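You operate a simulated robot arm through the tools that you are given. There is no shell and no other tool.

You run a simulated two-armed robot. Do the job below in one go: nothing can be reset, and whatever is moved stays where it is left.

TASK
Wash and dry grimy plate 1 in the washer drawer on LONG.
Fine: shut the drawer, red switch ON and blue switch set before you press START; at CLEAN hold DRY till the blue lamp lights, then red switch OFF.
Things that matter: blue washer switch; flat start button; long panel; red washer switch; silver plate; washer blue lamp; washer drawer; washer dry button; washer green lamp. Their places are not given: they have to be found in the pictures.

Only the result counts: the job must be done as asked and must still hold three seconds after the hand-in. Knocking over, shifting, dropping, spilling or breaking anything else fails it.

THE ROBOT
Two 7-joint arms with fingered hands on one trunk that stands fixed in place. Base frame: the origin is at the foot of the trunk, x ahead of it, y to its left, z up. Readings come in m, degrees, newtons and seconds.
The left shoulder is at [0.07, 0.162, 1.346], the right one opposite. With the tool pointing down near the work surface each hand reaches from about 0.1 to 0.76 m from the base axis, measured 20 degrees to its own side. Payload 4 kg a hand.
Tool frame (each hand has its own): the origin (TCP) lies between the finger pads and is the grasp point; the fingertips stand 0.026 m ahead of it; z points along the fingers, y is the line along which they close. The gripper opens to 0.132 m; its body begins 0.073 m behind the TCP. The gripper is a hand of 4 fingers: y runs from the thumb to the fingers, the wrist lies at [0, 0, -0.224] in the tool frame, and closing takes about 1.5 s.
Orientation is told as [roll, pitch, yaw] about the base's x, y, z axes, in that order, counted from this pose: with the fingers straight down and closing along the base's y, the tool's x points along the base's -x, its y along +y and its z along -z.

THE INTERFACE
- The arms move only by the tool arm_command. It takes "left_steps", "right_steps" or both (then of equal length, played together; a hand with none holds still); each is a list of rows, each a list of 3 entries, a list of its own where there are three numbers: the finger opening in m, from 0 to 0.132, then the shift along the tool's x, y, z in units of 300 mm (1.0 is 300 mm), then the turn, a rotation vector about the tool's x, y, z in units of 120 degrees (1.0 is 120 degrees). In form: [[hand, [dx, dy, dz], [ax, ay, az]], ...]. A call has 1 to 20 rows; each row is the pose to reach, as a shift and turn from the pose commanded when the call began, along the tool's axes at that moment. A call with a number of a shift or a turn outside -1 to 1 is refused whole. Each row takes 0.2 s and may step no farther than 0.05 m and 8.6 degrees from the row before; otherwise, or with a gripper value out of range, the whole call is refused. A pose out of reach is approached as far as the arm can. The call stops where the force on the tool passes 40 N (or 10 N more than at its start, if that is more) or the arm is blocked; 0.2 s more then pass. The fingers move at their own pace (about 0.045 m/s each) and stop on an object; they squeeze with about 33 N. The grip force told is the motor's: it shows also when the fingers shut on nothing. Time passes only in rows, and 0.2 s behind the last, so rows that repeat a pose let the fingers close. It gives the time, the measured TCP pose, the force on the tool (base axes), the opening and the grip force at its end, in the units of the frame above (readings bear some noise), with the torque about the TCP (base axes, N m) and any sound that the robot's microphone picked up.
- Cameras (640 x 400 px; columns grow to the right, rows downward): "scene" is now at [0.1288, 0.0361, 1.5665]; the picture's right is [0.43, -0.90, 0.00], its down [-0.57, -0.27, -0.78] and it looks along [0.70, 0.33, -0.63] (base axes); focal length 326 px, centre (320, 200). "left" rides on the left gripper at [-0.073, 0.006, -0.094] in its tool frame; the picture's right is [-0.08, -1.00, 0.00], its down [0.78, -0.06, -0.62] and it looks along [0.61, -0.05, 0.79] (tool axes); focal length 230 px, centre (320, 200). "right" rides on the right gripper at [0.073, 0.006, -0.094] in its tool frame; the picture's right is [-0.08, 1.00, 0.00], its down [-0.79, -0.06, -0.62] and it looks along [-0.61, -0.05, 0.79] (tool axes); focal length 230 px, centre (320, 200).
- get_image(camera): a new picture of that camera. It takes no simulated time.
- raise_lower(by): slides the trunk up (or, below 0, down) by that many m; the arms and the scene camera ride with it, the base frame stays. It gives what a move gives, with no picture.
- grasp_type(shape, hand): the hand has 4 fingers and takes this shape, open, in about a second: jaw (thumb against the fingers, like two jaws); tri (thumb and two fingers); tip (a fingertip pinch); poke (one finger out to press); point (the index stretched); flat (the hand flat); cup (the hand cupped); fist (a fist). The gripper value then closes the fingers along that shape, each until it touches; the sizes above hold for jaw. It gives what a move gives, with no picture.
- head_to(pan, tilt): turns the head with the scene camera to pan (to the left, within 86 degrees either way) and tilt (down, from -29 to 69), counted from straight ahead of the robot. It gives what a move gives.
- measure_at(camera, pixels): there is no depth. For up to 12 entries [column, row, z] of the newest picture of that camera ("zoom" is the newest enlarged one), the place [x, y] in the base frame at which the ray of that pixel passes the height z, good to about 0.003 m. It takes no simulated time.
- zoom(camera, box): a new picture of the part [left, top, right, bottom] of that camera's present view, enlarged. It takes no simulated time.
- sign_off(): hands the job in; it is judged then, once.

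Unless the task says otherwise, let go and move clear before handing in.

The tools are called as name(argument=value, ...) on one line, values as JSON. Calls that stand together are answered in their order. arm_command: Moves the arms, as the interface text tells. Its arguments: {"type":"object","properties":{"left_steps":{"type":"array","items":{"type":"array"}},"right_steps":{"type":"array","items":{"type":"array"}}},"required":[]} The other tools are called the same way: raise_lower (by) moves the trunk up or down; grasp_type (shape, hand) gives the hand a shape; head_to (pan, tilt) turns the head that bears the scene camera; get_image (camera) takes a picture; measure_at (camera, pixels) gives the place at which the rays of pixels pass given heights; zoom (camera, box) takes an enlarged picture of a part of a camera's view; sign_off () hands the job in.

At the start:

```text
time: 0.0
left_ee_pos: [0.3133, 0.3705, 1.3212]
left_orientation: [-0.1, 0.0, 0.0]
left_force: [-0.2, -0.2, 0.8]
left_torque: [0.01, 0.03, 0.0]
left_grip_width: 0.1317
left_grip_force: 0.1
left_shape: jaw
right_ee_pos: [0.4081, 0.0278, 1.2963]
right_orientation: [-0.1, 0.0, -0.1]
right_force: [-0.6, -0.2, 0.7]
right_torque: [-0.02, 0.0, -0.05]
right_grip_width: 0.1316
right_grip_force: 0.0
right_shape: jaw
trunk travel left (down, up): [-0.825, 0.115]
head pan, tilt (commanded): [25.4, 38.8]
```

scene: 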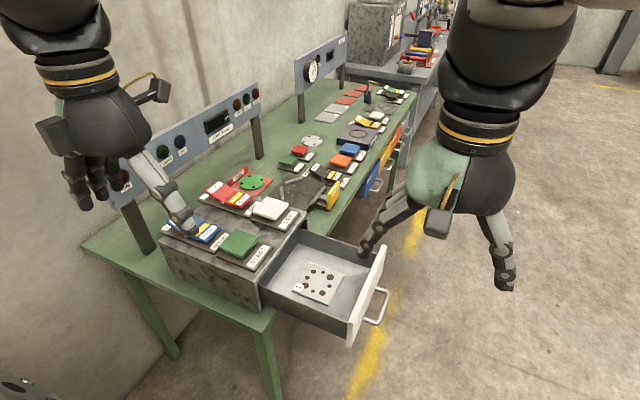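
right: 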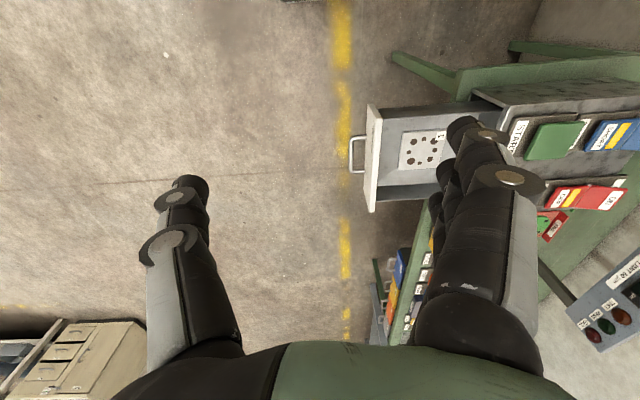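
left: 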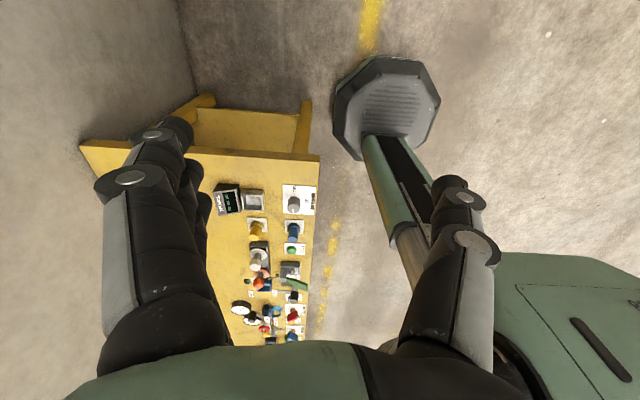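

The scene picture shows an open washer drawer around pixels (260-385, 230-345) with a dotted plate at about (320, 283), and a row of switches on top of the washer box. I'll zoom in to read the labels.

zoom(camera="scene", box=[140, 150, 320, 290])

zoom(camera="scene", box=[250, 220, 400, 350])

zoom(camera="scene", box=[100, 70, 280, 210])

zoom(camera="scene", box=[260, 70, 420, 220])

```text
2.86 times, centred on (230, 220) of scene
```

zoom: 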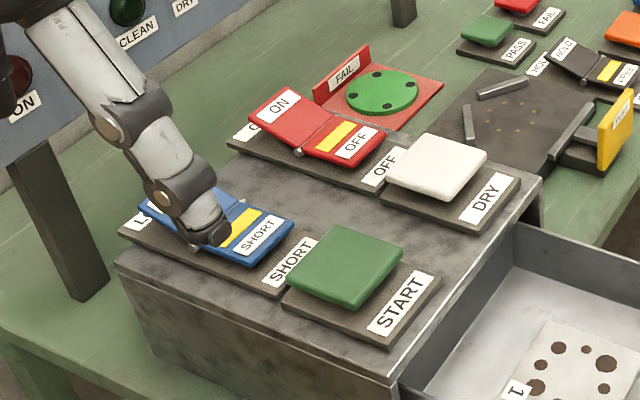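

```text
3.08 times, centred on (325, 285) of scene
```

zoom: 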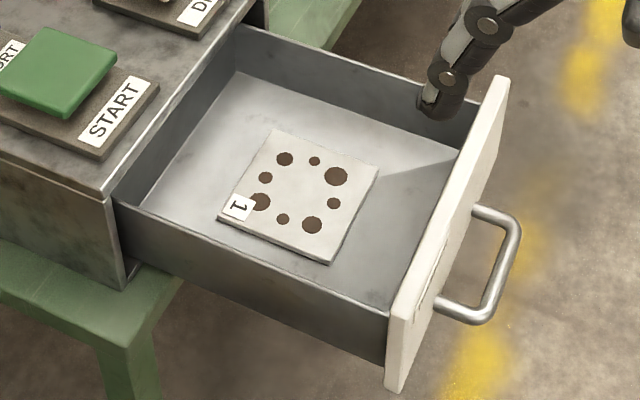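

```text
2.86 times, centred on (190, 140) of scene
```

zoom: 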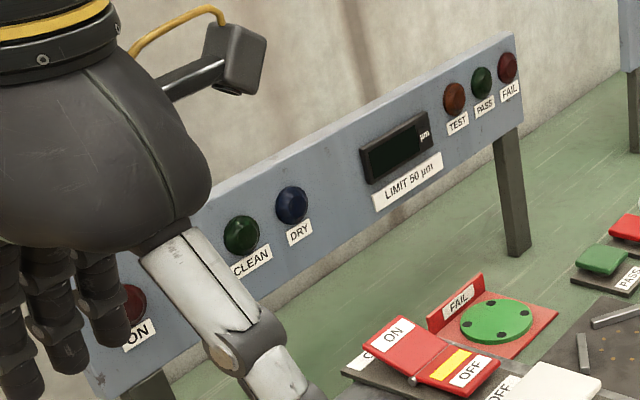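

```text
2.67 times, centred on (340, 145) of scene
```

zoom: 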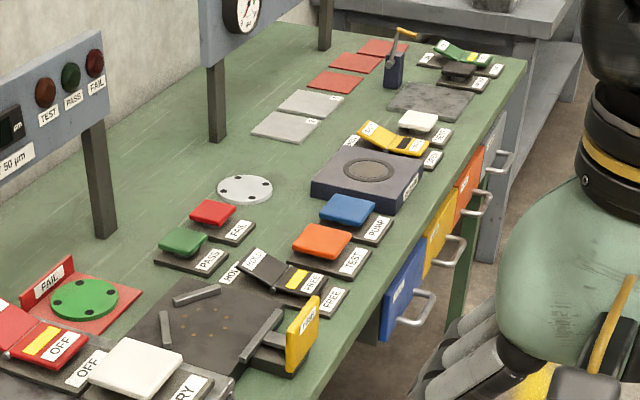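

The plate labelled 1 already lies in the open drawer (zoom shows "1" at the plate's corner), with START, DRY, the blue LONG/SHORT rocker and the red ON/OFF rocker on the washer's top. I'll triangulate heights by measuring the same points in the scene and right cameras.

measure_at(camera="scene", pixels=[[258, 257, 0.8], [258, 257, 0.9], [258, 257, 1.0], [387, 291, 0.6], [387, 291, 0.7], [387, 291, 0.8], [387, 291, 0.9], [238, 245, 0.8], [238, 245, 0.9], [238, 245, 1.0]])

zoom(camera="right", box=[340, 80, 640, 280])

measure_at(camera="right", pixels=[[519, 138, 0.8], [519, 138, 0.9], [519, 138, 1.0], [351, 137, 0.6], [351, 137, 0.7], [351, 137, 0.8], [351, 137, 0.9], [555, 141, 0.8], [555, 141, 0.9], [555, 141, 1.0]])

```text
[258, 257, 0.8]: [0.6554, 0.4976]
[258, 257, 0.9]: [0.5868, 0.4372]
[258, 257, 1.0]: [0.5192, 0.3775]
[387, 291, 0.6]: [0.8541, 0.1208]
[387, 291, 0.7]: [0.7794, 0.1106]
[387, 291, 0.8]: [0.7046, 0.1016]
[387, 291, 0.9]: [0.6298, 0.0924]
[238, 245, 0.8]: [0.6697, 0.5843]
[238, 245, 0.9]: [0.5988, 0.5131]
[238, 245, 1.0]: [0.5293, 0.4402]
```

```text
2.00 times, centred on (490, 180) of right
```

zoom: 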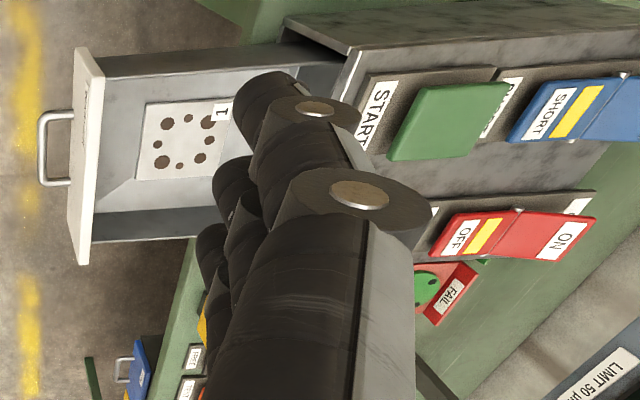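

```text
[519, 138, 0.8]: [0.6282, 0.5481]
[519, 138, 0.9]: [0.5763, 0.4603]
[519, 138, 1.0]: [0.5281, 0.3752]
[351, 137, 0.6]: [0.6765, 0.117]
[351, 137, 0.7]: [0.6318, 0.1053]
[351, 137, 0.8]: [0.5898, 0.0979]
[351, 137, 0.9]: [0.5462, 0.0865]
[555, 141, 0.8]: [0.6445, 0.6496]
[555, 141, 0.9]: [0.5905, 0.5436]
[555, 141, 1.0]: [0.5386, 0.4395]
```

START sits near (0.53, 0.38, ~0.99) and the drawer slides along y with its handle near y≈0.1. The left hand hides the blue switch and the ON lamp, so I'll pull it back and out of the way first.

arm_command(left_steps=[[0.132, [0.12, 0.06, 0], [0, 0, 0]], [0.132, [0.24, 0.12, 0], [0, 0, 0]], [0.132, [0.36, 0.18, 0], [0, 0, 0]], [0.132, [0.45, 0.24, 0], [0, 0, 0]]])

get_image(camera="scene")

```text
time: 1.0
left_ee_pos: [0.1885, 0.4386, 1.3085]
left_orientation: [-0.1, 0.0, -0.1]
left_force: [0.1, -0.1, 0.1]
left_torque: [-0.04, 0.02, -0.01]
left_grip_width: 0.132
left_grip_force: 0.1
left_shape: jaw
left hand out of reach, approached as far as the arm can: row 4
right_ee_pos: [0.4082, 0.0281, 1.2968]
right_orientation: [0.0, 0.1, -0.1]
right_force: [0.5, 0.0, 1.0]
right_torque: [-0.03, -0.01, 0.01]
right_grip_width: 0.1316
right_grip_force: 0.1
right_shape: jaw
trunk travel left (down, up): [-0.825, 0.115]
head pan, tilt (commanded): [25.4, 38.8]
```

```text
taken
```

scene: 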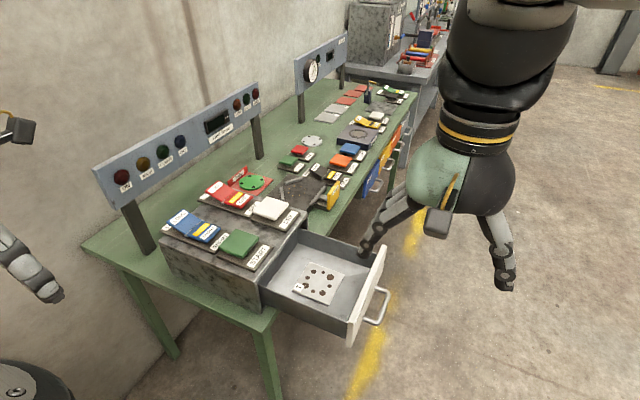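

The left hand is now out of the way and the panel lamps at (122,177), (143,164), (163,152), (180,142) are visible. I'll zoom in on the switches, lamps and drawer.

zoom(camera="scene", box=[155, 175, 315, 275])

zoom(camera="scene", box=[90, 80, 270, 210])

zoom(camera="scene", box=[160, 200, 230, 245])

zoom(camera="scene", box=[195, 165, 285, 225])

```text
4.00 times, centred on (235, 225) of scene
```

zoom: 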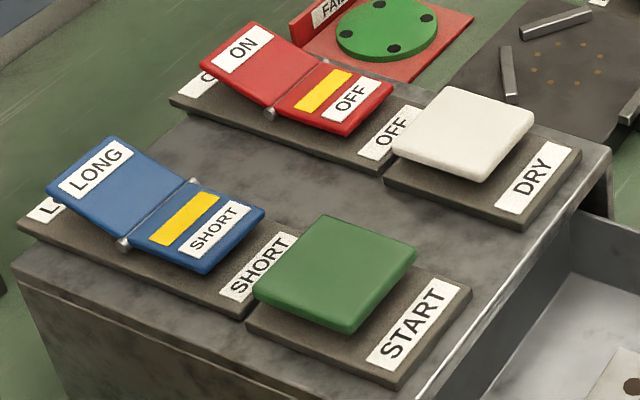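

```text
3.08 times, centred on (180, 145) of scene
```

zoom: 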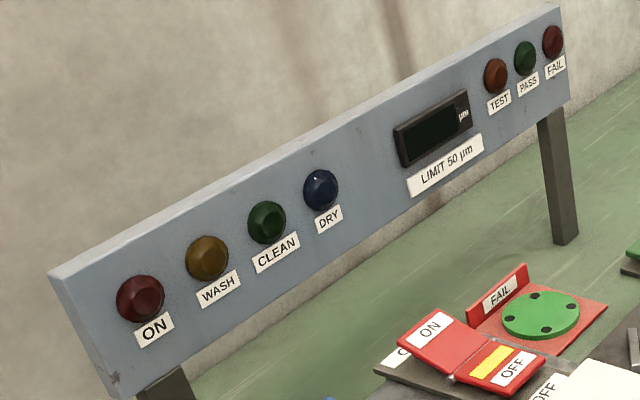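

```text
8.89 times, centred on (195, 222) of scene
```

zoom: 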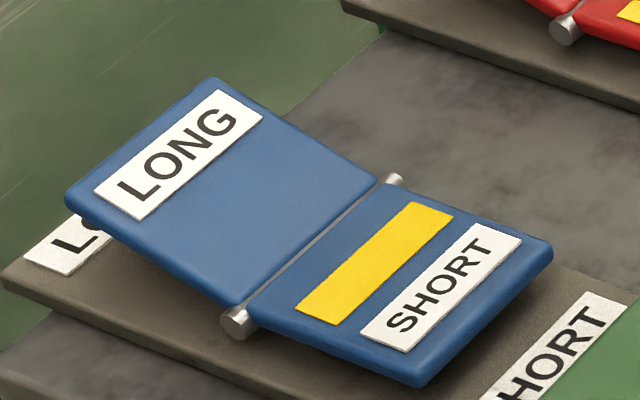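

```text
6.67 times, centred on (240, 195) of scene
```

zoom: 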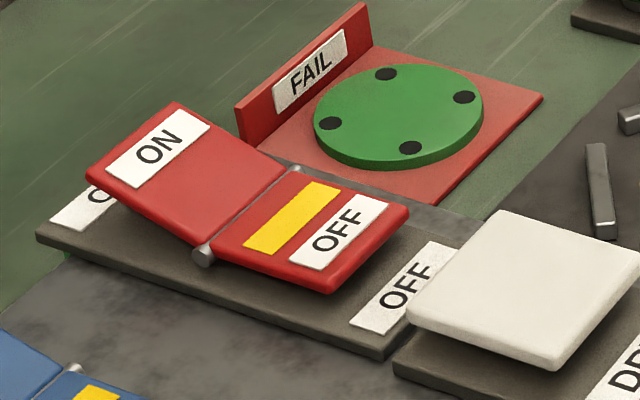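

Zooms show both rockers with the SHORT and OFF halves pressed down (LONG and ON halves raised), and all lamps dark. I'll triangulate the drawer front, handle and buttons from both cameras.

measure_at(camera="scene", pixels=[[386, 245.3, 0.85], [386, 245.3, 0.95], [354.2, 322.3, 0.85], [354.2, 322.3, 0.95], [376.3, 324.5, 0.8], [376.3, 324.5, 0.9], [389.3, 293, 0.8], [389.3, 293, 0.9], [350.3, 347.3, 0.75], [350.3, 347.3, 0.85]])

measure_at(camera="right", pixels=[[375, 200, 0.85], [375, 200, 0.95], [378.5, 104, 0.85], [378.5, 104, 0.95], [351, 139, 0.8], [351, 139, 0.9], [351, 171, 0.8], [351, 171, 0.9], [367.5, 105, 0.75], [367.5, 105, 0.85]])

measure_at(camera="scene", pixels=[[182.5, 222.5, 1.0], [182.5, 222.5, 1.02], [219.5, 190.5, 1.0], [219.5, 190.5, 1.02], [271, 207.5, 1.0], [271, 207.5, 1.02], [238.7, 242.5, 1.0], [238.7, 242.5, 1.02], [210, 232, 1.0], [239, 198, 1.0]])

```text
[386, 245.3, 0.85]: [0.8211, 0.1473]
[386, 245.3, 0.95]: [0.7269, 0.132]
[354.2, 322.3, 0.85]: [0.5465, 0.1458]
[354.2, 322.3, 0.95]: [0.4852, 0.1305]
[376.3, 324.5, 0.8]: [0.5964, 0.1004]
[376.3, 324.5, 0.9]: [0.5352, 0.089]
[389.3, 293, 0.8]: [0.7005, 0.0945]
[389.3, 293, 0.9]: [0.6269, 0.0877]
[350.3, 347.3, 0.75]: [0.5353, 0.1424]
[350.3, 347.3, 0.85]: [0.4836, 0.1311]
```

```text
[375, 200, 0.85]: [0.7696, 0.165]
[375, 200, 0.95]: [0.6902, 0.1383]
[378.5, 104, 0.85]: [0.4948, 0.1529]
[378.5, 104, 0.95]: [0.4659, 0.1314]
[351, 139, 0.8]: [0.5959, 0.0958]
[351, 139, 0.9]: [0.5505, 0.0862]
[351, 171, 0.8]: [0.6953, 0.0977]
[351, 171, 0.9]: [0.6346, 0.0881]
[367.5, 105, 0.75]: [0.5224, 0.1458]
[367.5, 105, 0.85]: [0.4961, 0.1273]
```

```text
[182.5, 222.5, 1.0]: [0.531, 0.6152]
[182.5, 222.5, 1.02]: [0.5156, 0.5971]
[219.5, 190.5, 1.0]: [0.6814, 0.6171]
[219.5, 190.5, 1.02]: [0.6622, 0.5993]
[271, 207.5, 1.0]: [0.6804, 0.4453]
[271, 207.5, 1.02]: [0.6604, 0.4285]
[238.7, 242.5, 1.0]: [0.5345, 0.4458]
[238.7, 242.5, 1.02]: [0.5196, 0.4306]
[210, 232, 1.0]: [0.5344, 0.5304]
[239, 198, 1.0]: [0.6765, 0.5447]
```

The triangulation for the drawer front is loose because the two views are close together, while START≈(0.535,0.445), DRY≈(0.68,0.445), LONG half≈(0.53,0.615) and ON half≈(0.68,0.617) at z≈1.0. I'll move the right hand aside (-y) and down to get a second, lower view of the drawer front.

arm_command(right_steps=[[0.132, [0, -0.15, 0], [0, 0, 0]], [0.132, [0, -0.3, 0.0], [0, 0, 0]], [0.132, [0, -0.4, 0.1], [0, 0, 0]], [0.132, [0, -0.4, 0.25], [0, 0, 0]], [0.132, [0, -0.4, 0.4], [0, 0, 0]], [0.132, [0, -0.4, 0.5], [0, 0, 0]]])

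get_image(camera="right")

get_image(camera="scene")

```text
time: 2.4
left_ee_pos: [0.1896, 0.4361, 1.3097]
left_orientation: [0.0, 0.0, -0.1]
left_force: [-1.1, -0.7, -0.9]
left_torque: [0.02, 0.03, 0.04]
left_grip_width: 0.1318
left_grip_force: 0.1
left_shape: jaw
right_ee_pos: [0.4059, -0.0942, 1.1469]
right_orientation: [0.0, 0.0, -0.1]
right_force: [-0.3, -0.1, -0.4]
right_torque: [0.0, -0.01, 0.0]
right_grip_width: 0.132
right_grip_force: 0.0
right_shape: jaw
trunk travel left (down, up): [-0.825, 0.115]
head pan, tilt (commanded): [25.4, 38.8]
```

```text
taken
```

right: 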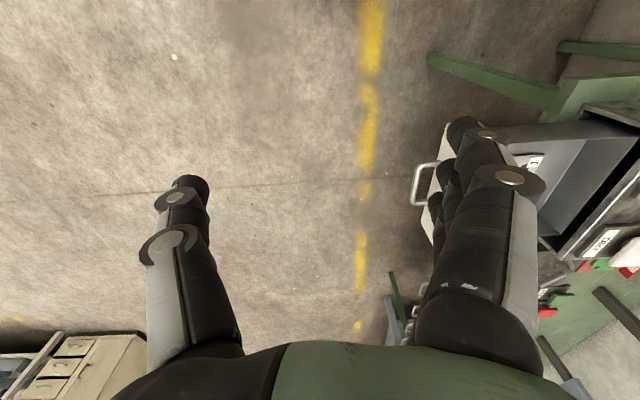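

```text
taken
```

scene: 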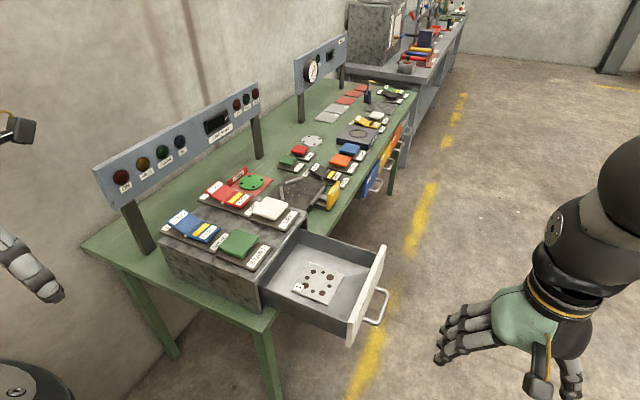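

The right hand is clear of the drawer and the handle now shows at about (413-424, 164-204) in the right picture. I'll zoom on it in both cameras for a better triangulation.

zoom(camera="right", box=[400, 90, 640, 270])

measure_at(camera="right", pixels=[[424, 164, 0.8], [424, 164, 0.85], [424, 164, 0.9], [413, 204, 0.8], [413, 204, 0.85], [413, 204, 0.9]])

zoom(camera="scene", box=[250, 220, 410, 350])

```text
2.22 times, centred on (520, 180) of right
```

zoom: 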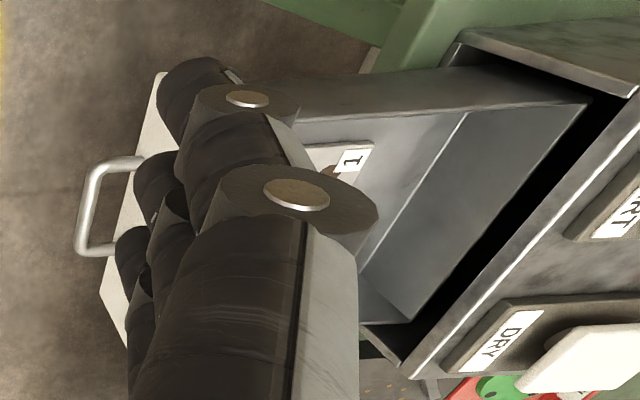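

```text
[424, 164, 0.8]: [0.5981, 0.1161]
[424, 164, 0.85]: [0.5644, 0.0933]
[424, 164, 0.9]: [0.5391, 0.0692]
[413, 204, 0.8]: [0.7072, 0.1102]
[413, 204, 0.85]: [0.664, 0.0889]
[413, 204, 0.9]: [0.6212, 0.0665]
```

```text
3.08 times, centred on (330, 285) of scene
```

zoom: 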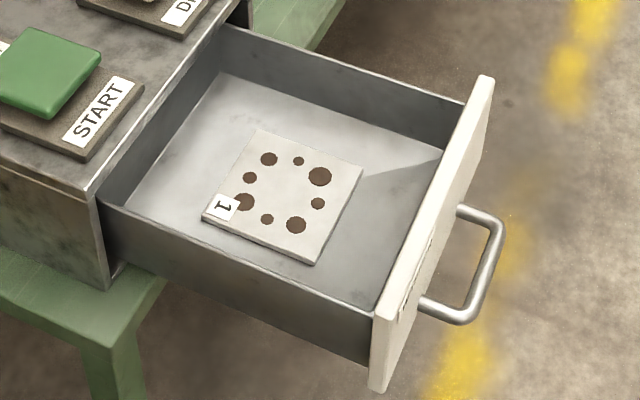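

Both views now agree on the handle bar: z≈0.845, outer y≈0.093, x from 0.566 to 0.668, so the drawer centre is x≈0.617 with the panel top near z≈0.93. I'll close the right hand, tilt it 45° toward +y and bring it in front of the drawer at a safe distance.

arm_command(right_steps=[[0.0, [-0.1, 0.03, 0.07], [-0.0625, 0, 0]], [0.0, [-0.2, 0.06, 0.14], [-0.125, 0, 0]], [0.0, [-0.3, 0.09, 0.21], [-0.1875, 0, 0]], [0.0, [-0.4, 0.12, 0.28], [-0.25, 0, 0]], [0.0, [-0.5, 0.15, 0.35], [-0.3125, 0, 0]], [0.0, [-0.6, 0.18, 0.42], [-0.375, 0, 0]], [0.0, [-0.703, 0.2, 0.5], [-0.375, 0, 0]], [0.0, [-0.703, 0.2, 0.5], [-0.375, 0, 0]]])

get_image(camera="scene")

get_image(camera="right")

```text
time: 4.2
left_ee_pos: [0.1893, 0.4363, 1.3102]
left_orientation: [0.0, 0.0, 0.0]
left_force: [0.2, -0.8, 0.1]
left_torque: [-0.02, 0.01, 0.01]
left_grip_width: 0.1315
left_grip_force: 0.1
left_shape: jaw
right_ee_pos: [0.6189, -0.0328, 0.9991]
right_orientation: [45.1, 0.1, -0.1]
right_force: [-1.6, -0.6, 0.7]
right_torque: [0.01, 0.0, 0.0]
right_grip_width: 0.0001
right_grip_force: 17.4
right_shape: jaw
trunk travel left (down, up): [-0.825, 0.115]
head pan, tilt (commanded): [25.4, 38.8]
```

```text
taken
```

scene: 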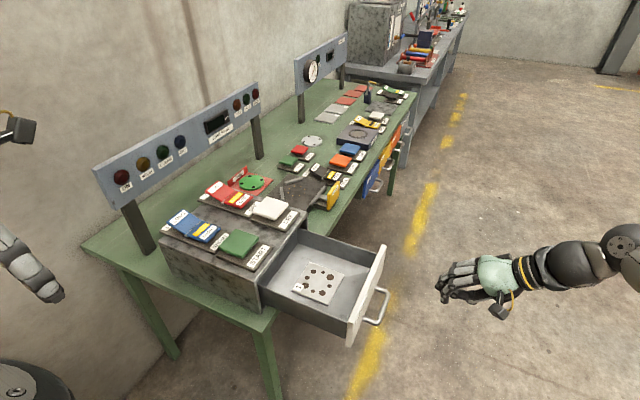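

```text
taken
```

right: 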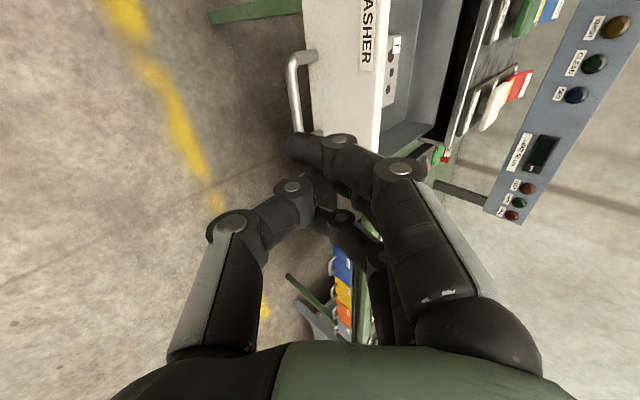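

The right hand is tilted 45° with fingers closed, and its camera shows the WASHER panel (305-385, 0-155), the handle and even the lamps. I'll check the panel's plane and top edge from this view before pushing.

zoom(camera="right", box=[260, 0, 500, 180])

measure_at(camera="right", pixels=[[383, 130, 0.9], [383, 130, 0.93], [383, 130, 0.96], [380, 153, 0.9], [380, 153, 0.93], [380, 153, 0.96], [291, 60, 0.85], [296, 130, 0.85], [291, 60, 0.88], [296, 130, 0.88]])

measure_at(camera="scene", pixels=[[255.3, 281.7, 0.97], [255.3, 281.7, 0.98], [306, 224, 0.97], [306, 224, 0.98], [386, 245.3, 0.93], [354.2, 322.3, 0.93]])

```text
2.22 times, centred on (380, 90) of right
```

zoom: 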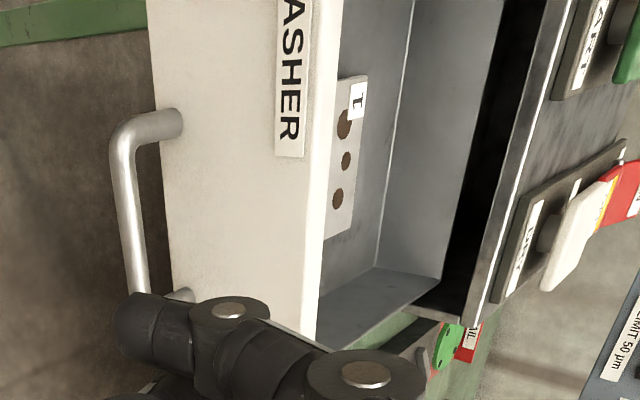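

```text
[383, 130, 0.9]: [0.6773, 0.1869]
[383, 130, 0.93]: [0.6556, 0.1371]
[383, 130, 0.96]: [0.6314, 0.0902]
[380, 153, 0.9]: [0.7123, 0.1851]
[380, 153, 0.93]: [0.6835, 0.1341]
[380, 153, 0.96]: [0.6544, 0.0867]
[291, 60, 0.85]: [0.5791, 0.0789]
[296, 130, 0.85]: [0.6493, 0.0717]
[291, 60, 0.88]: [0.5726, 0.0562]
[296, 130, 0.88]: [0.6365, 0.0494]
```

```text
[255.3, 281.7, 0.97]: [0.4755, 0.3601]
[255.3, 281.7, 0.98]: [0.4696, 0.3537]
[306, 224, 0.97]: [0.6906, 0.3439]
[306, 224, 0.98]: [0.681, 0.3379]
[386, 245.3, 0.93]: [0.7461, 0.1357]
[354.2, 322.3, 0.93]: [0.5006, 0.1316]
```

The panel's outer face is at y≈0.134 with its top at z≈0.93, and the box front is near y≈0.345, so the drawer has about 0.2 m to travel. I'll lower the hand so the fingertips are at z≈0.895 above the handle, just short of the panel.

arm_command(right_steps=[[0.0, [0, 0.002, 0.1], [0, 0, 0]], [0.0, [0, 0.005, 0.2], [0, 0, 0]], [0.0, [0, 0.007, 0.3], [0, 0, 0]], [0.0, [0, 0.0094, 0.415], [0, 0, 0]]])

get_image(camera="scene")

get_image(camera="right")

```text
time: 5.2
left_ee_pos: [0.1898, 0.4387, 1.3089]
left_orientation: [-0.1, 0.0, 0.0]
left_force: [0.6, -0.4, 0.6]
left_torque: [-0.01, -0.01, 0.02]
left_grip_width: 0.1319
left_grip_force: 0.0
left_shape: jaw
right_ee_pos: [0.623, 0.0595, 0.9115]
right_orientation: [44.9, 0.0, 0.0]
right_force: [0.0, 1.3, 0.9]
right_torque: [0.01, -0.01, -0.04]
right_grip_width: 0.0
right_grip_force: 32.6
right_shape: jaw
trunk travel left (down, up): [-0.825, 0.115]
head pan, tilt (commanded): [25.4, 38.8]
```

```text
taken
```

scene: 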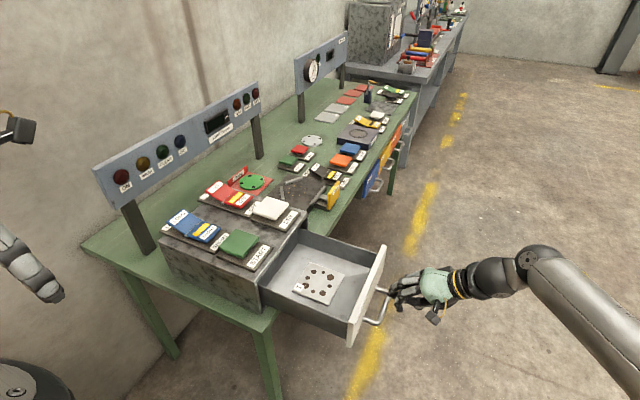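

```text
taken
```

right: 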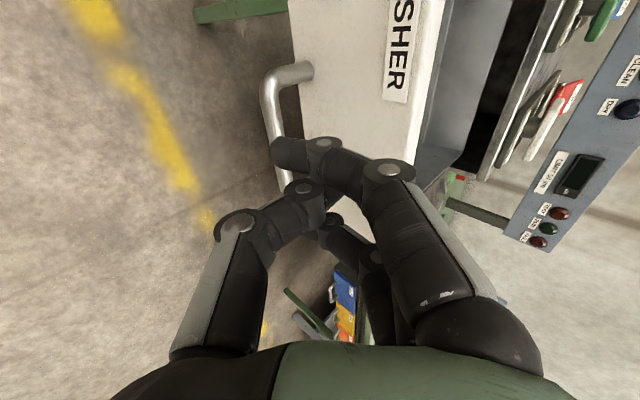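

Forces are still near zero with the fingertips just short of the panel near scene pixel (395, 290). I'll zoom in to see the fingertip relative to the handle.

zoom(camera="scene", box=[340, 230, 470, 340])

zoom(camera="right", box=[220, 40, 440, 220])

```text
3.64 times, centred on (405, 285) of scene
```

zoom: 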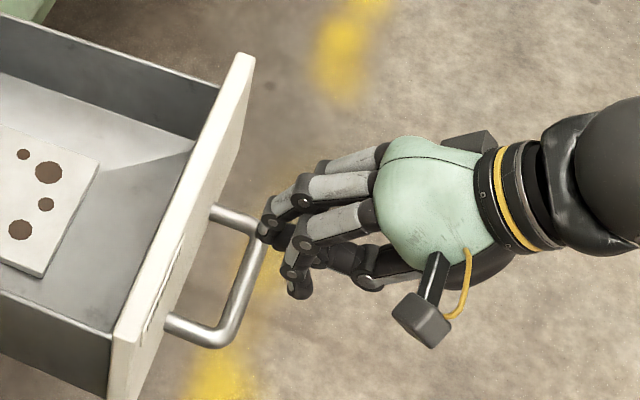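

```text
2.22 times, centred on (330, 130) of right
```

zoom: 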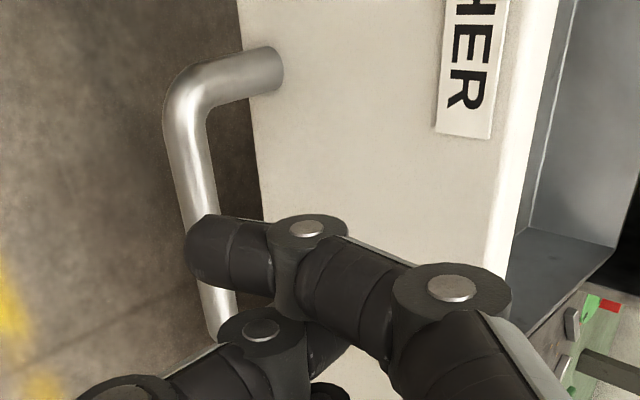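

The curled fingertips sit above and beyond the handle bar, and will meet the panel above it. I'll push steadily along +y by 0.15 m and watch the force.

arm_command(right_steps=[[0.0, [0, 0.047, 0.047], [0, 0, 0]], [0.0, [0, 0.094, 0.094], [0, 0, 0]], [0.0, [0, 0.141, 0.141], [0, 0, 0]], [0.0, [0, 0.188, 0.188], [0, 0, 0]], [0.0, [0, 0.236, 0.236], [0, 0, 0]], [0.0, [0, 0.283, 0.283], [0, 0, 0]], [0.0, [0, 0.33, 0.33], [0, 0, 0]], [0.0, [0, 0.354, 0.354], [0, 0, 0]]])

get_image(camera="scene")

get_image(camera="right")

```text
time: 7.0
left_ee_pos: [0.1891, 0.4383, 1.3093]
left_orientation: [-0.1, 0.0, 0.1]
left_force: [-0.7, 0.2, 0.1]
left_torque: [-0.01, 0.0, 0.01]
left_grip_width: 0.1317
left_grip_force: 0.0
left_shape: jaw
right_ee_pos: [0.6197, 0.2074, 0.912]
right_orientation: [44.9, -0.1, -0.1]
right_force: [0.0, 0.4, -0.6]
right_torque: [0.02, -0.01, 0.01]
right_grip_width: 0.0
right_grip_force: 32.4
right_shape: jaw
trunk travel left (down, up): [-0.825, 0.115]
head pan, tilt (commanded): [25.4, 38.8]
```

```text
taken
```

scene: 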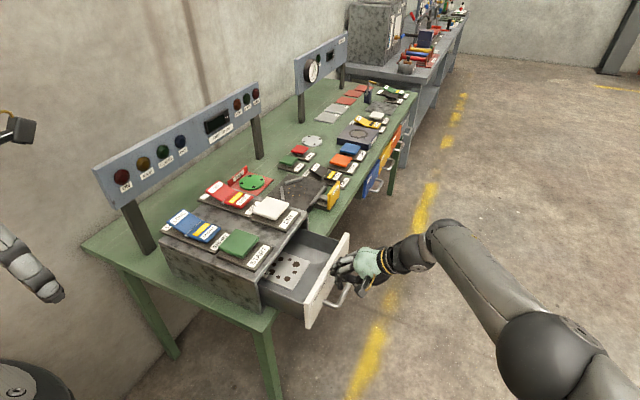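

```text
taken
```

right: 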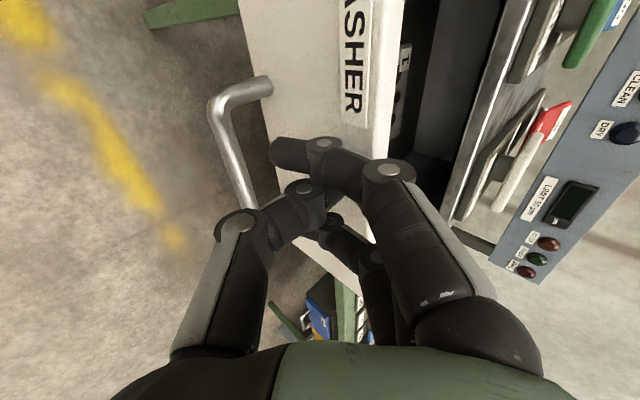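

The drawer slid in about 0.1 m with almost no resistance (panel now near scene pixel (325, 275)). I'll keep pushing with smaller steps until it seats.

arm_command(right_steps=[[0.0, [0, 0.035, 0.035], [0, 0, 0]], [0.0, [0, 0.07, 0.07], [0, 0, 0]], [0.0, [0, 0.105, 0.105], [0, 0, 0]], [0.0, [0, 0.14, 0.14], [0, 0, 0]], [0.0, [0, 0.165, 0.165], [0, 0, 0]], [0.0, [0, 0.19, 0.19], [0, 0, 0]], [0.0, [0, 0.21, 0.21], [0, 0, 0]], [0.0, [0, 0.225, 0.225], [0, 0, 0]]])

get_image(camera="scene")

get_image(camera="right")

```text
time: 8.8
left_ee_pos: [0.1887, 0.4369, 1.3098]
left_orientation: [0.0, 0.0, -0.1]
left_force: [-0.4, 0.2, 0.1]
left_torque: [-0.02, 0.01, -0.01]
left_grip_width: 0.1319
left_grip_force: 0.0
left_shape: jaw
right_ee_pos: [0.615, 0.2756, 0.9122]
right_orientation: [45.0, 0.0, 0.0]
right_force: [0.3, 0.4, -0.7]
right_torque: [0.01, 0.0, -0.01]
right_grip_width: 0.0003
right_grip_force: 32.8
right_shape: jaw
right hand out of reach, approached as far as the arm can: row 5, 6, 7, 8
trunk travel left (down, up): [-0.825, 0.115]
head pan, tilt (commanded): [25.4, 38.8]
```

```text
taken
```

scene: 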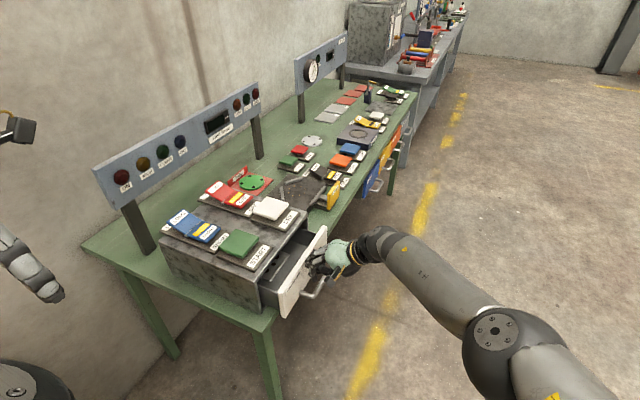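

```text
taken
```

right: 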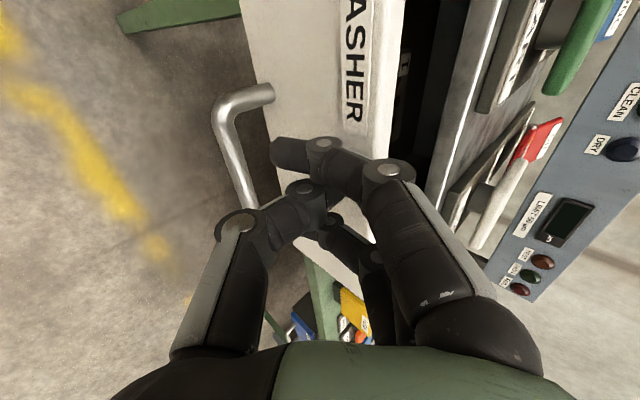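

The right arm ran out of reach at y≈0.276 with the drawer about 0.05 m short of closed. I'll back off a little and shift 0.06 m toward me (-x), where the arm has more reach, staying above the handle.

arm_command(right_steps=[[0.0, [0, -0.07, -0.07], [0, 0, 0]], [0.0, [0, -0.14, -0.14], [0, 0, 0]], [0.0, [0.1, -0.14, -0.14], [0, 0, 0]], [0.0, [0.22, -0.14, -0.14], [0, 0, 0]]])

get_image(camera="right")

get_image(camera="scene")

```text
time: 9.8
left_ee_pos: [0.1899, 0.4367, 1.3095]
left_orientation: [0.0, 0.0, 0.0]
left_force: [0.0, 0.4, -0.7]
left_torque: [0.02, -0.01, 0.01]
left_grip_width: 0.1318
left_grip_force: 0.0
left_shape: jaw
right_ee_pos: [0.5508, 0.2131, 0.9141]
right_orientation: [45.0, 0.0, -0.1]
right_force: [-0.1, -0.2, 0.0]
right_torque: [0.01, -0.02, -0.02]
right_grip_width: 0.0
right_grip_force: 32.8
right_shape: jaw
trunk travel left (down, up): [-0.825, 0.115]
head pan, tilt (commanded): [25.4, 38.8]
```

```text
taken
```

right: 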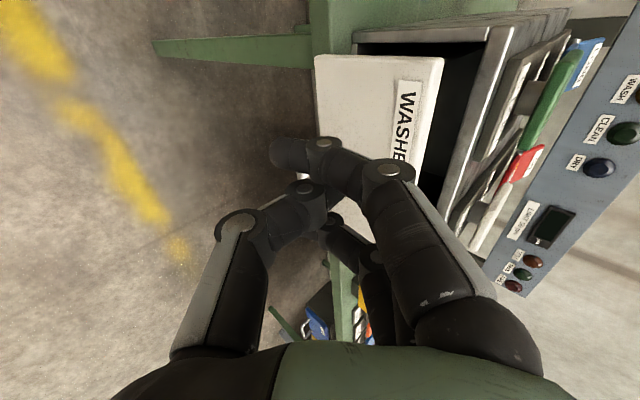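

```text
taken
```

scene: 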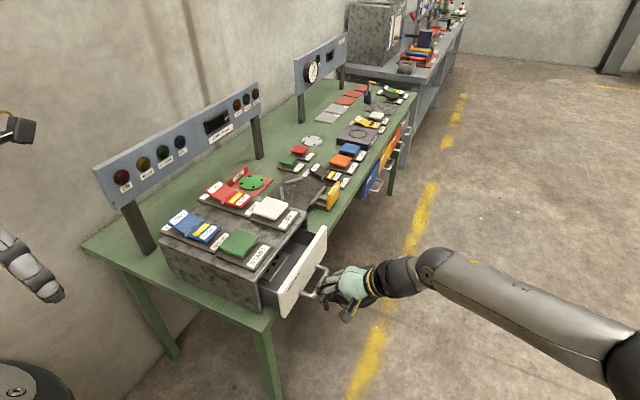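

The hand is now at (0.551, 0.213, 0.914), still above the handle and free of contact. I'll push along +y again with small steps until the drawer seats.

arm_command(right_steps=[[0.0, [0, 0.07, 0.07], [0, 0, 0]], [0.0, [0, 0.13, 0.13], [0, 0, 0]], [0.0, [0, 0.165, 0.165], [0, 0, 0]], [0.0, [0, 0.2, 0.2], [0, 0, 0]], [0.0, [0, 0.235, 0.235], [0, 0, 0]], [0.0, [0, 0.26, 0.26], [0, 0, 0]], [0.0, [0, 0.28, 0.28], [0, 0, 0]], [0.0, [0, 0.3, 0.3], [0, 0, 0]], [0.0, [0, 0.32, 0.32], [0, 0, 0]]])

get_image(camera="right")

get_image(camera="scene")

```text
time: 11.8
left_ee_pos: [0.1894, 0.4352, 1.3118]
left_orientation: [0.1, 0.0, -0.1]
left_force: [-0.6, 0.4, 0.7]
left_torque: [0.0, 0.03, 0.0]
left_grip_width: 0.1318
left_grip_force: 0.0
left_shape: jaw
right_ee_pos: [0.5505, 0.3305, 0.9114]
right_orientation: [45.0, 0.1, -0.2]
right_force: [2.5, -8.0, 1.7]
right_torque: [-0.01, 0.0, -0.06]
right_grip_width: 0.0
right_grip_force: 33.3
right_shape: jaw
right hand out of reach, approached as far as the arm can: row 8, 9
trunk travel left (down, up): [-0.825, 0.115]
head pan, tilt (commanded): [25.4, 38.8]
```

```text
taken
```

right: 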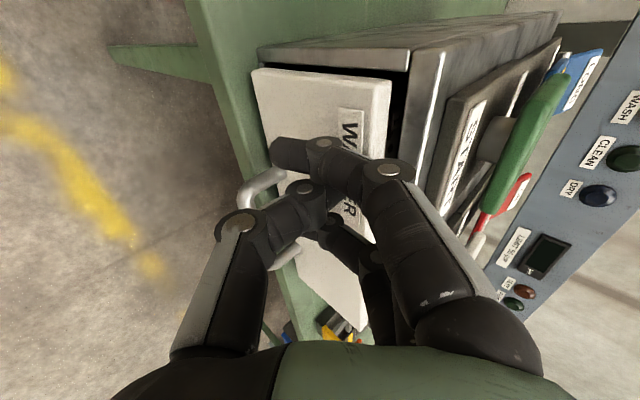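

```text
taken
```

scene: 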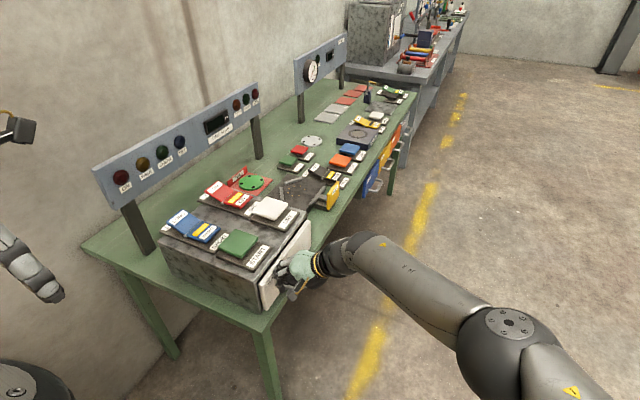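

The hand feels -8 N in y at (0.551, 0.331) and the drawer looks almost shut. I'll zoom to check for a remaining gap at the panel.

zoom(camera="right", box=[240, 40, 480, 220])

zoom(camera="scene", box=[230, 205, 350, 320])

```text
2.22 times, centred on (360, 130) of right
```

zoom: 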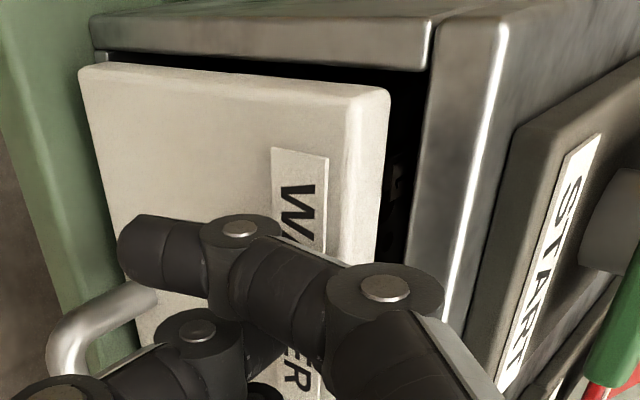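

```text
3.48 times, centred on (290, 262) of scene
```

zoom: 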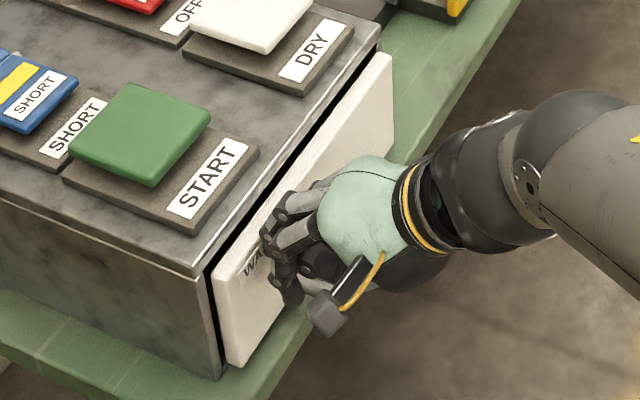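

The panel sits inside the frame with a small dark gap, so I can't be sure it is fully home, and the arm is at its reach limit. I'll back the right hand off, then lower the trunk to gain reach.

arm_command(right_steps=[[0.0, [0, -0.08, -0.08], [0, 0, 0]], [0.0, [0, -0.18, -0.18], [0, 0, 0]], [0.0, [0, -0.28, -0.28], [0, 0, 0]], [0.0, [0, -0.36, -0.36], [0, 0, 0]]])

get_image(camera="scene")

get_image(camera="right")

```text
time: 12.8
left_ee_pos: [0.189, 0.4363, 1.3098]
left_orientation: [0.0, 0.0, 0.0]
left_force: [-0.4, 0.2, -0.6]
left_torque: [0.02, -0.04, 0.0]
left_grip_width: 0.132
left_grip_force: 0.1
left_shape: jaw
right_ee_pos: [0.5505, 0.1785, 0.9096]
right_orientation: [45.1, 0.0, 0.0]
right_force: [0.2, 0.7, 0.9]
right_torque: [-0.02, -0.03, 0.01]
right_grip_width: 0.0001
right_grip_force: 33.0
right_shape: jaw
trunk travel left (down, up): [-0.825, 0.115]
head pan, tilt (commanded): [25.4, 38.8]
```

```text
taken
```

scene: 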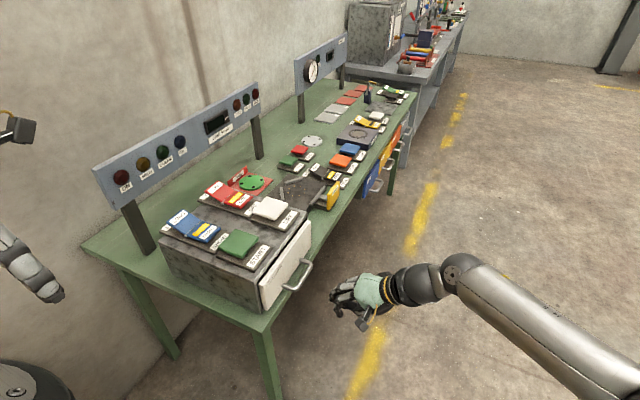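

```text
taken
```

right: 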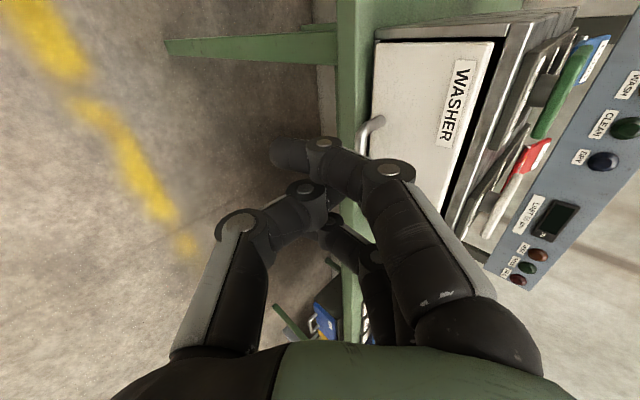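

zoom(camera="scene", box=[240, 205, 340, 315])

zoom(camera="right", box=[350, 0, 560, 170])

```text
3.64 times, centred on (290, 260) of scene
```

zoom: 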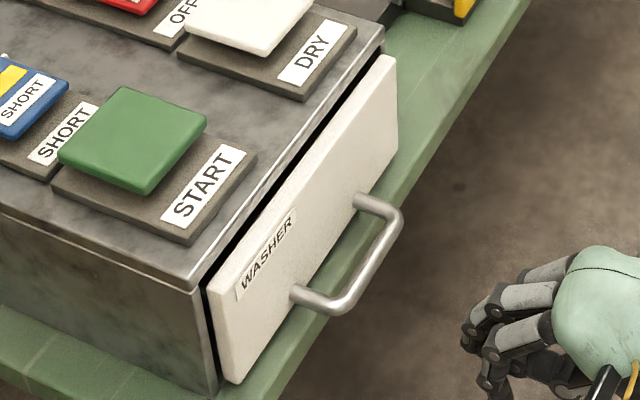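

```text
2.35 times, centred on (455, 85) of right
```

zoom: 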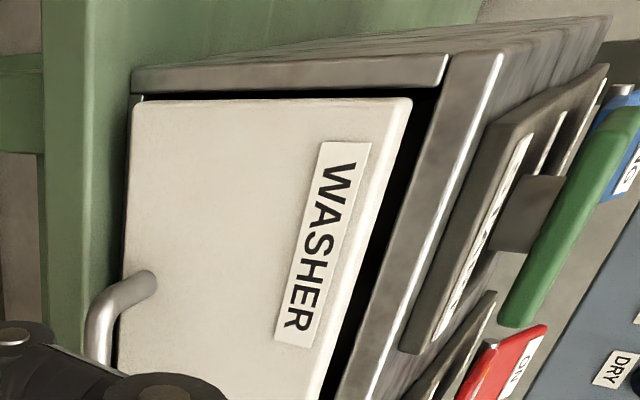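

The panel looks nearly flush, but I want to feel a definite stop. I'll lower the trunk 0.15 m (the hand is clear of the handle) and check the panel plane against the box front.

measure_at(camera="scene", pixels=[[263.1, 284.7, 0.93], [311.2, 222, 0.93], [307, 219, 0.93], [254.3, 284.7, 0.97], [307, 218, 0.97]])

raise_lower(by=-0.15)

get_image(camera="scene")

get_image(camera="right")

```text
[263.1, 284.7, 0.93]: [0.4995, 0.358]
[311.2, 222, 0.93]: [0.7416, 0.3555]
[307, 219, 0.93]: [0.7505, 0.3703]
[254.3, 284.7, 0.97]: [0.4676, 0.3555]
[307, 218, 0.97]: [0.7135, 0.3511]
```

```text
time: 14.6
left_ee_pos: [0.1896, 0.4371, 1.1605]
left_orientation: [0.0, 0.0, 0.0]
left_force: [0.6, -0.3, -0.2]
left_torque: [-0.03, -0.01, 0.05]
left_grip_width: 0.1318
left_grip_force: 0.1
left_shape: jaw
right_ee_pos: [0.5506, 0.18, 0.7599]
right_orientation: [45.1, 0.0, 0.0]
right_force: [-0.9, -1.1, 1.0]
right_torque: [0.01, 0.05, 0.01]
right_grip_width: 0.0
right_grip_force: 33.5
right_shape: jaw
trunk travel left (down, up): [-0.675, 0.265]
head pan, tilt (commanded): [25.4, 38.8]
```

```text
taken
```

scene: 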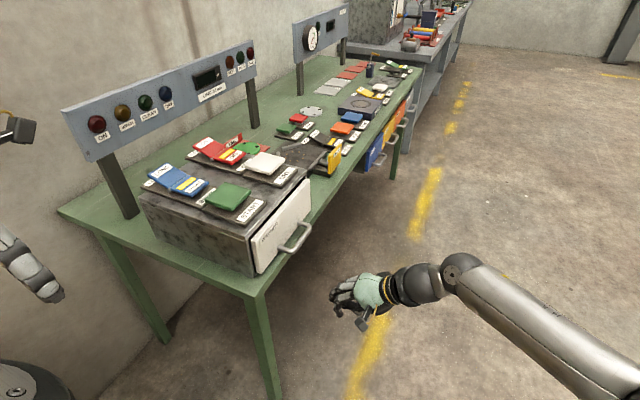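

```text
taken
```

right: 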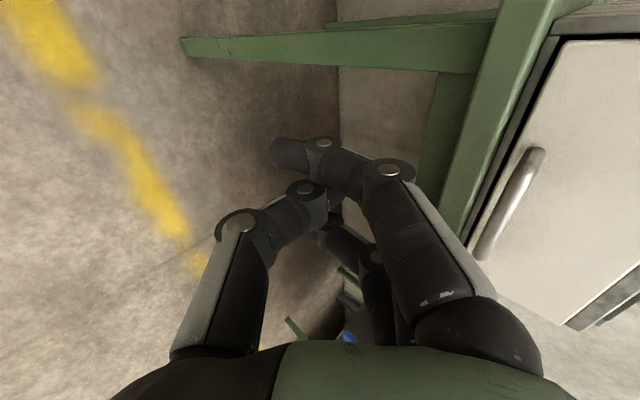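

The trunk is down 0.15 m and the hand is now at z=0.76, below and clear of the handle. I'll raise it back to z≈0.91 at the drawer's centre line, then press in along +y in small steps to seat the drawer.

arm_command(right_steps=[[0.0, [0, 0.1, -0.1], [0, 0, 0]], [0.0, [0, 0.2, -0.2], [0, 0, 0]], [0.0, [-0.05, 0.3, -0.3], [0, 0, 0]], [0.0, [-0.15, 0.3535, -0.3535], [0, 0, 0]], [0.0, [-0.2, 0.4, -0.307], [0, 0, 0]], [0.0, [-0.2, 0.5, -0.207], [0, 0, 0]], [0.0, [-0.2, 0.59, -0.117], [0, 0, 0]], [0.0, [-0.2, 0.65, -0.057], [0, 0, 0]], [0.0, [-0.2, 0.68, -0.027], [0, 0, 0]], [0.0, [-0.2, 0.707, 0.0], [0, 0, 0]], [0.0, [-0.2, 0.73, 0.0236], [0, 0, 0]], [0.0, [-0.2, 0.754, 0.047], [0, 0, 0]], [0.0, [-0.2, 0.778, 0.071], [0, 0, 0]]])

get_image(camera="scene")

get_image(camera="right")

```text
time: 17.4
left_ee_pos: [0.1893, 0.4376, 1.16]
left_orientation: [-0.1, 0.1, -0.1]
left_force: [0.8, 0.2, 0.3]
left_torque: [-0.01, 0.01, 0.01]
left_grip_width: 0.1318
left_grip_force: 0.0
left_shape: jaw
right_ee_pos: [0.611, 0.327, 0.9097]
right_orientation: [45.0, 0.0, 0.0]
right_force: [-0.5, 0.4, -0.2]
right_torque: [0.03, 0.01, 0.04]
right_grip_width: 0.0002
right_grip_force: 33.2
right_shape: jaw
right hand out of reach, approached as far as the arm can: row 11, 12, 13
trunk travel left (down, up): [-0.675, 0.265]
head pan, tilt (commanded): [25.4, 38.8]
```

```text
taken
```

scene: 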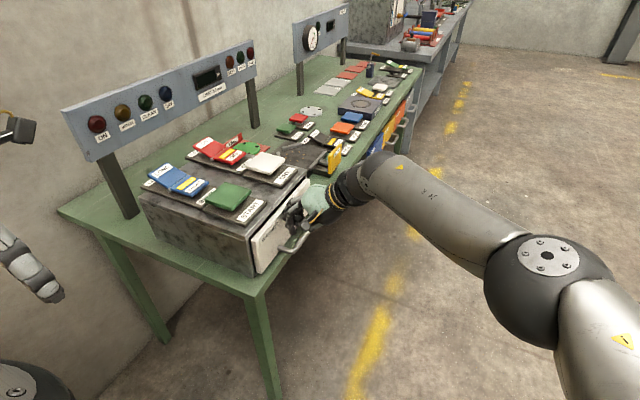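

```text
taken
```

right: 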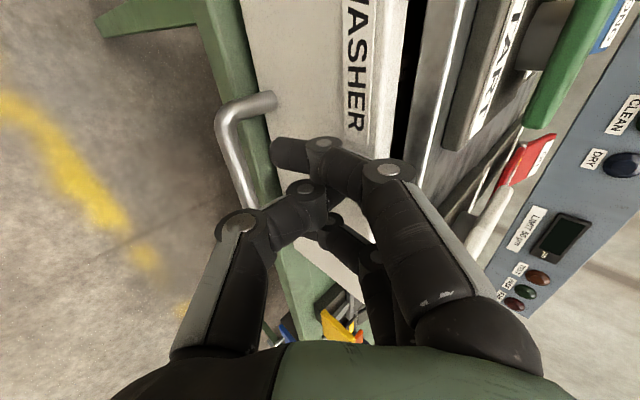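

The arm again hit its reach limit at (0.611, 0.327) without contact. I'll back off slightly, shift to x≈0.54 where there is more reach, and press in again.

arm_command(right_steps=[[0.0, [0, -0.04, -0.04], [0, 0, 0]], [0.0, [0.12, -0.04, -0.04], [0, 0, 0]], [0.0, [0.22, -0.03, -0.03], [0, 0, 0]], [0.0, [0.22, 0.0, 0.0], [0, 0, 0]], [0.0, [0.22, 0.015, 0.015], [0, 0, 0]], [0.0, [0.22, 0.03, 0.03], [0, 0, 0]], [0.0, [0.22, 0.045, 0.045], [0, 0, 0]], [0.0, [0.22, 0.06, 0.06], [0, 0, 0]], [0.0, [0.22, 0.075, 0.075], [0, 0, 0]], [0.0, [0.22, 0.09, 0.09], [0, 0, 0]]])

zoom(camera="scene", box=[220, 160, 350, 280])

get_image(camera="right")

```text
time: 18.9
left_ee_pos: [0.1872, 0.4333, 1.1621]
left_orientation: [0.1, -0.2, 0.1]
left_force: [0.1, -0.6, 0.2]
left_torque: [-0.01, -0.03, 0.0]
left_grip_width: 0.1318
left_grip_force: 0.0
left_shape: jaw
right_ee_pos: [0.5491, 0.3338, 0.9062]
right_orientation: [44.2, 0.1, -0.3]
right_force: [-6.4, -40.1, 13.0]
right_torque: [0.35, -0.11, 0.0]
right_grip_width: 0.0
right_grip_force: 32.7
right_shape: jaw
trunk travel left (down, up): [-0.675, 0.265]
head pan, tilt (commanded): [25.4, 38.8]
stopped in row 7 (right hand): the force on the tool passed its limit at 44 N (the readings are from after the stop); the commanded pose is now the measured one
```

```text
3.33 times, centred on (285, 220) of scene
```

zoom: 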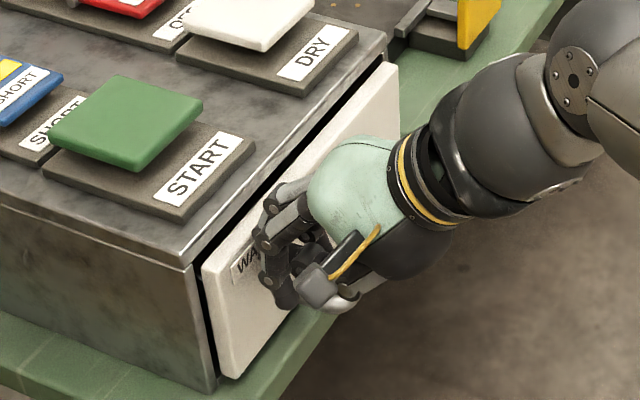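

```text
taken
```

right: 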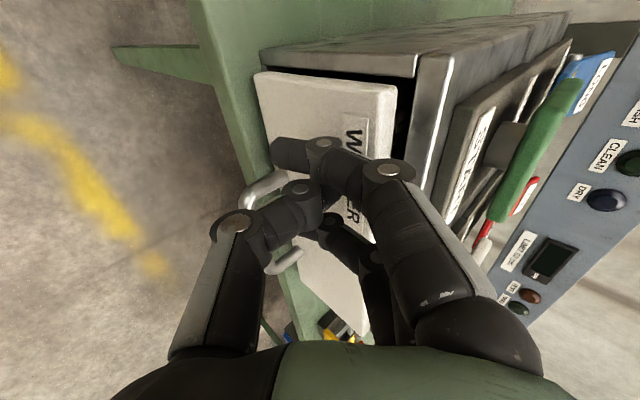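

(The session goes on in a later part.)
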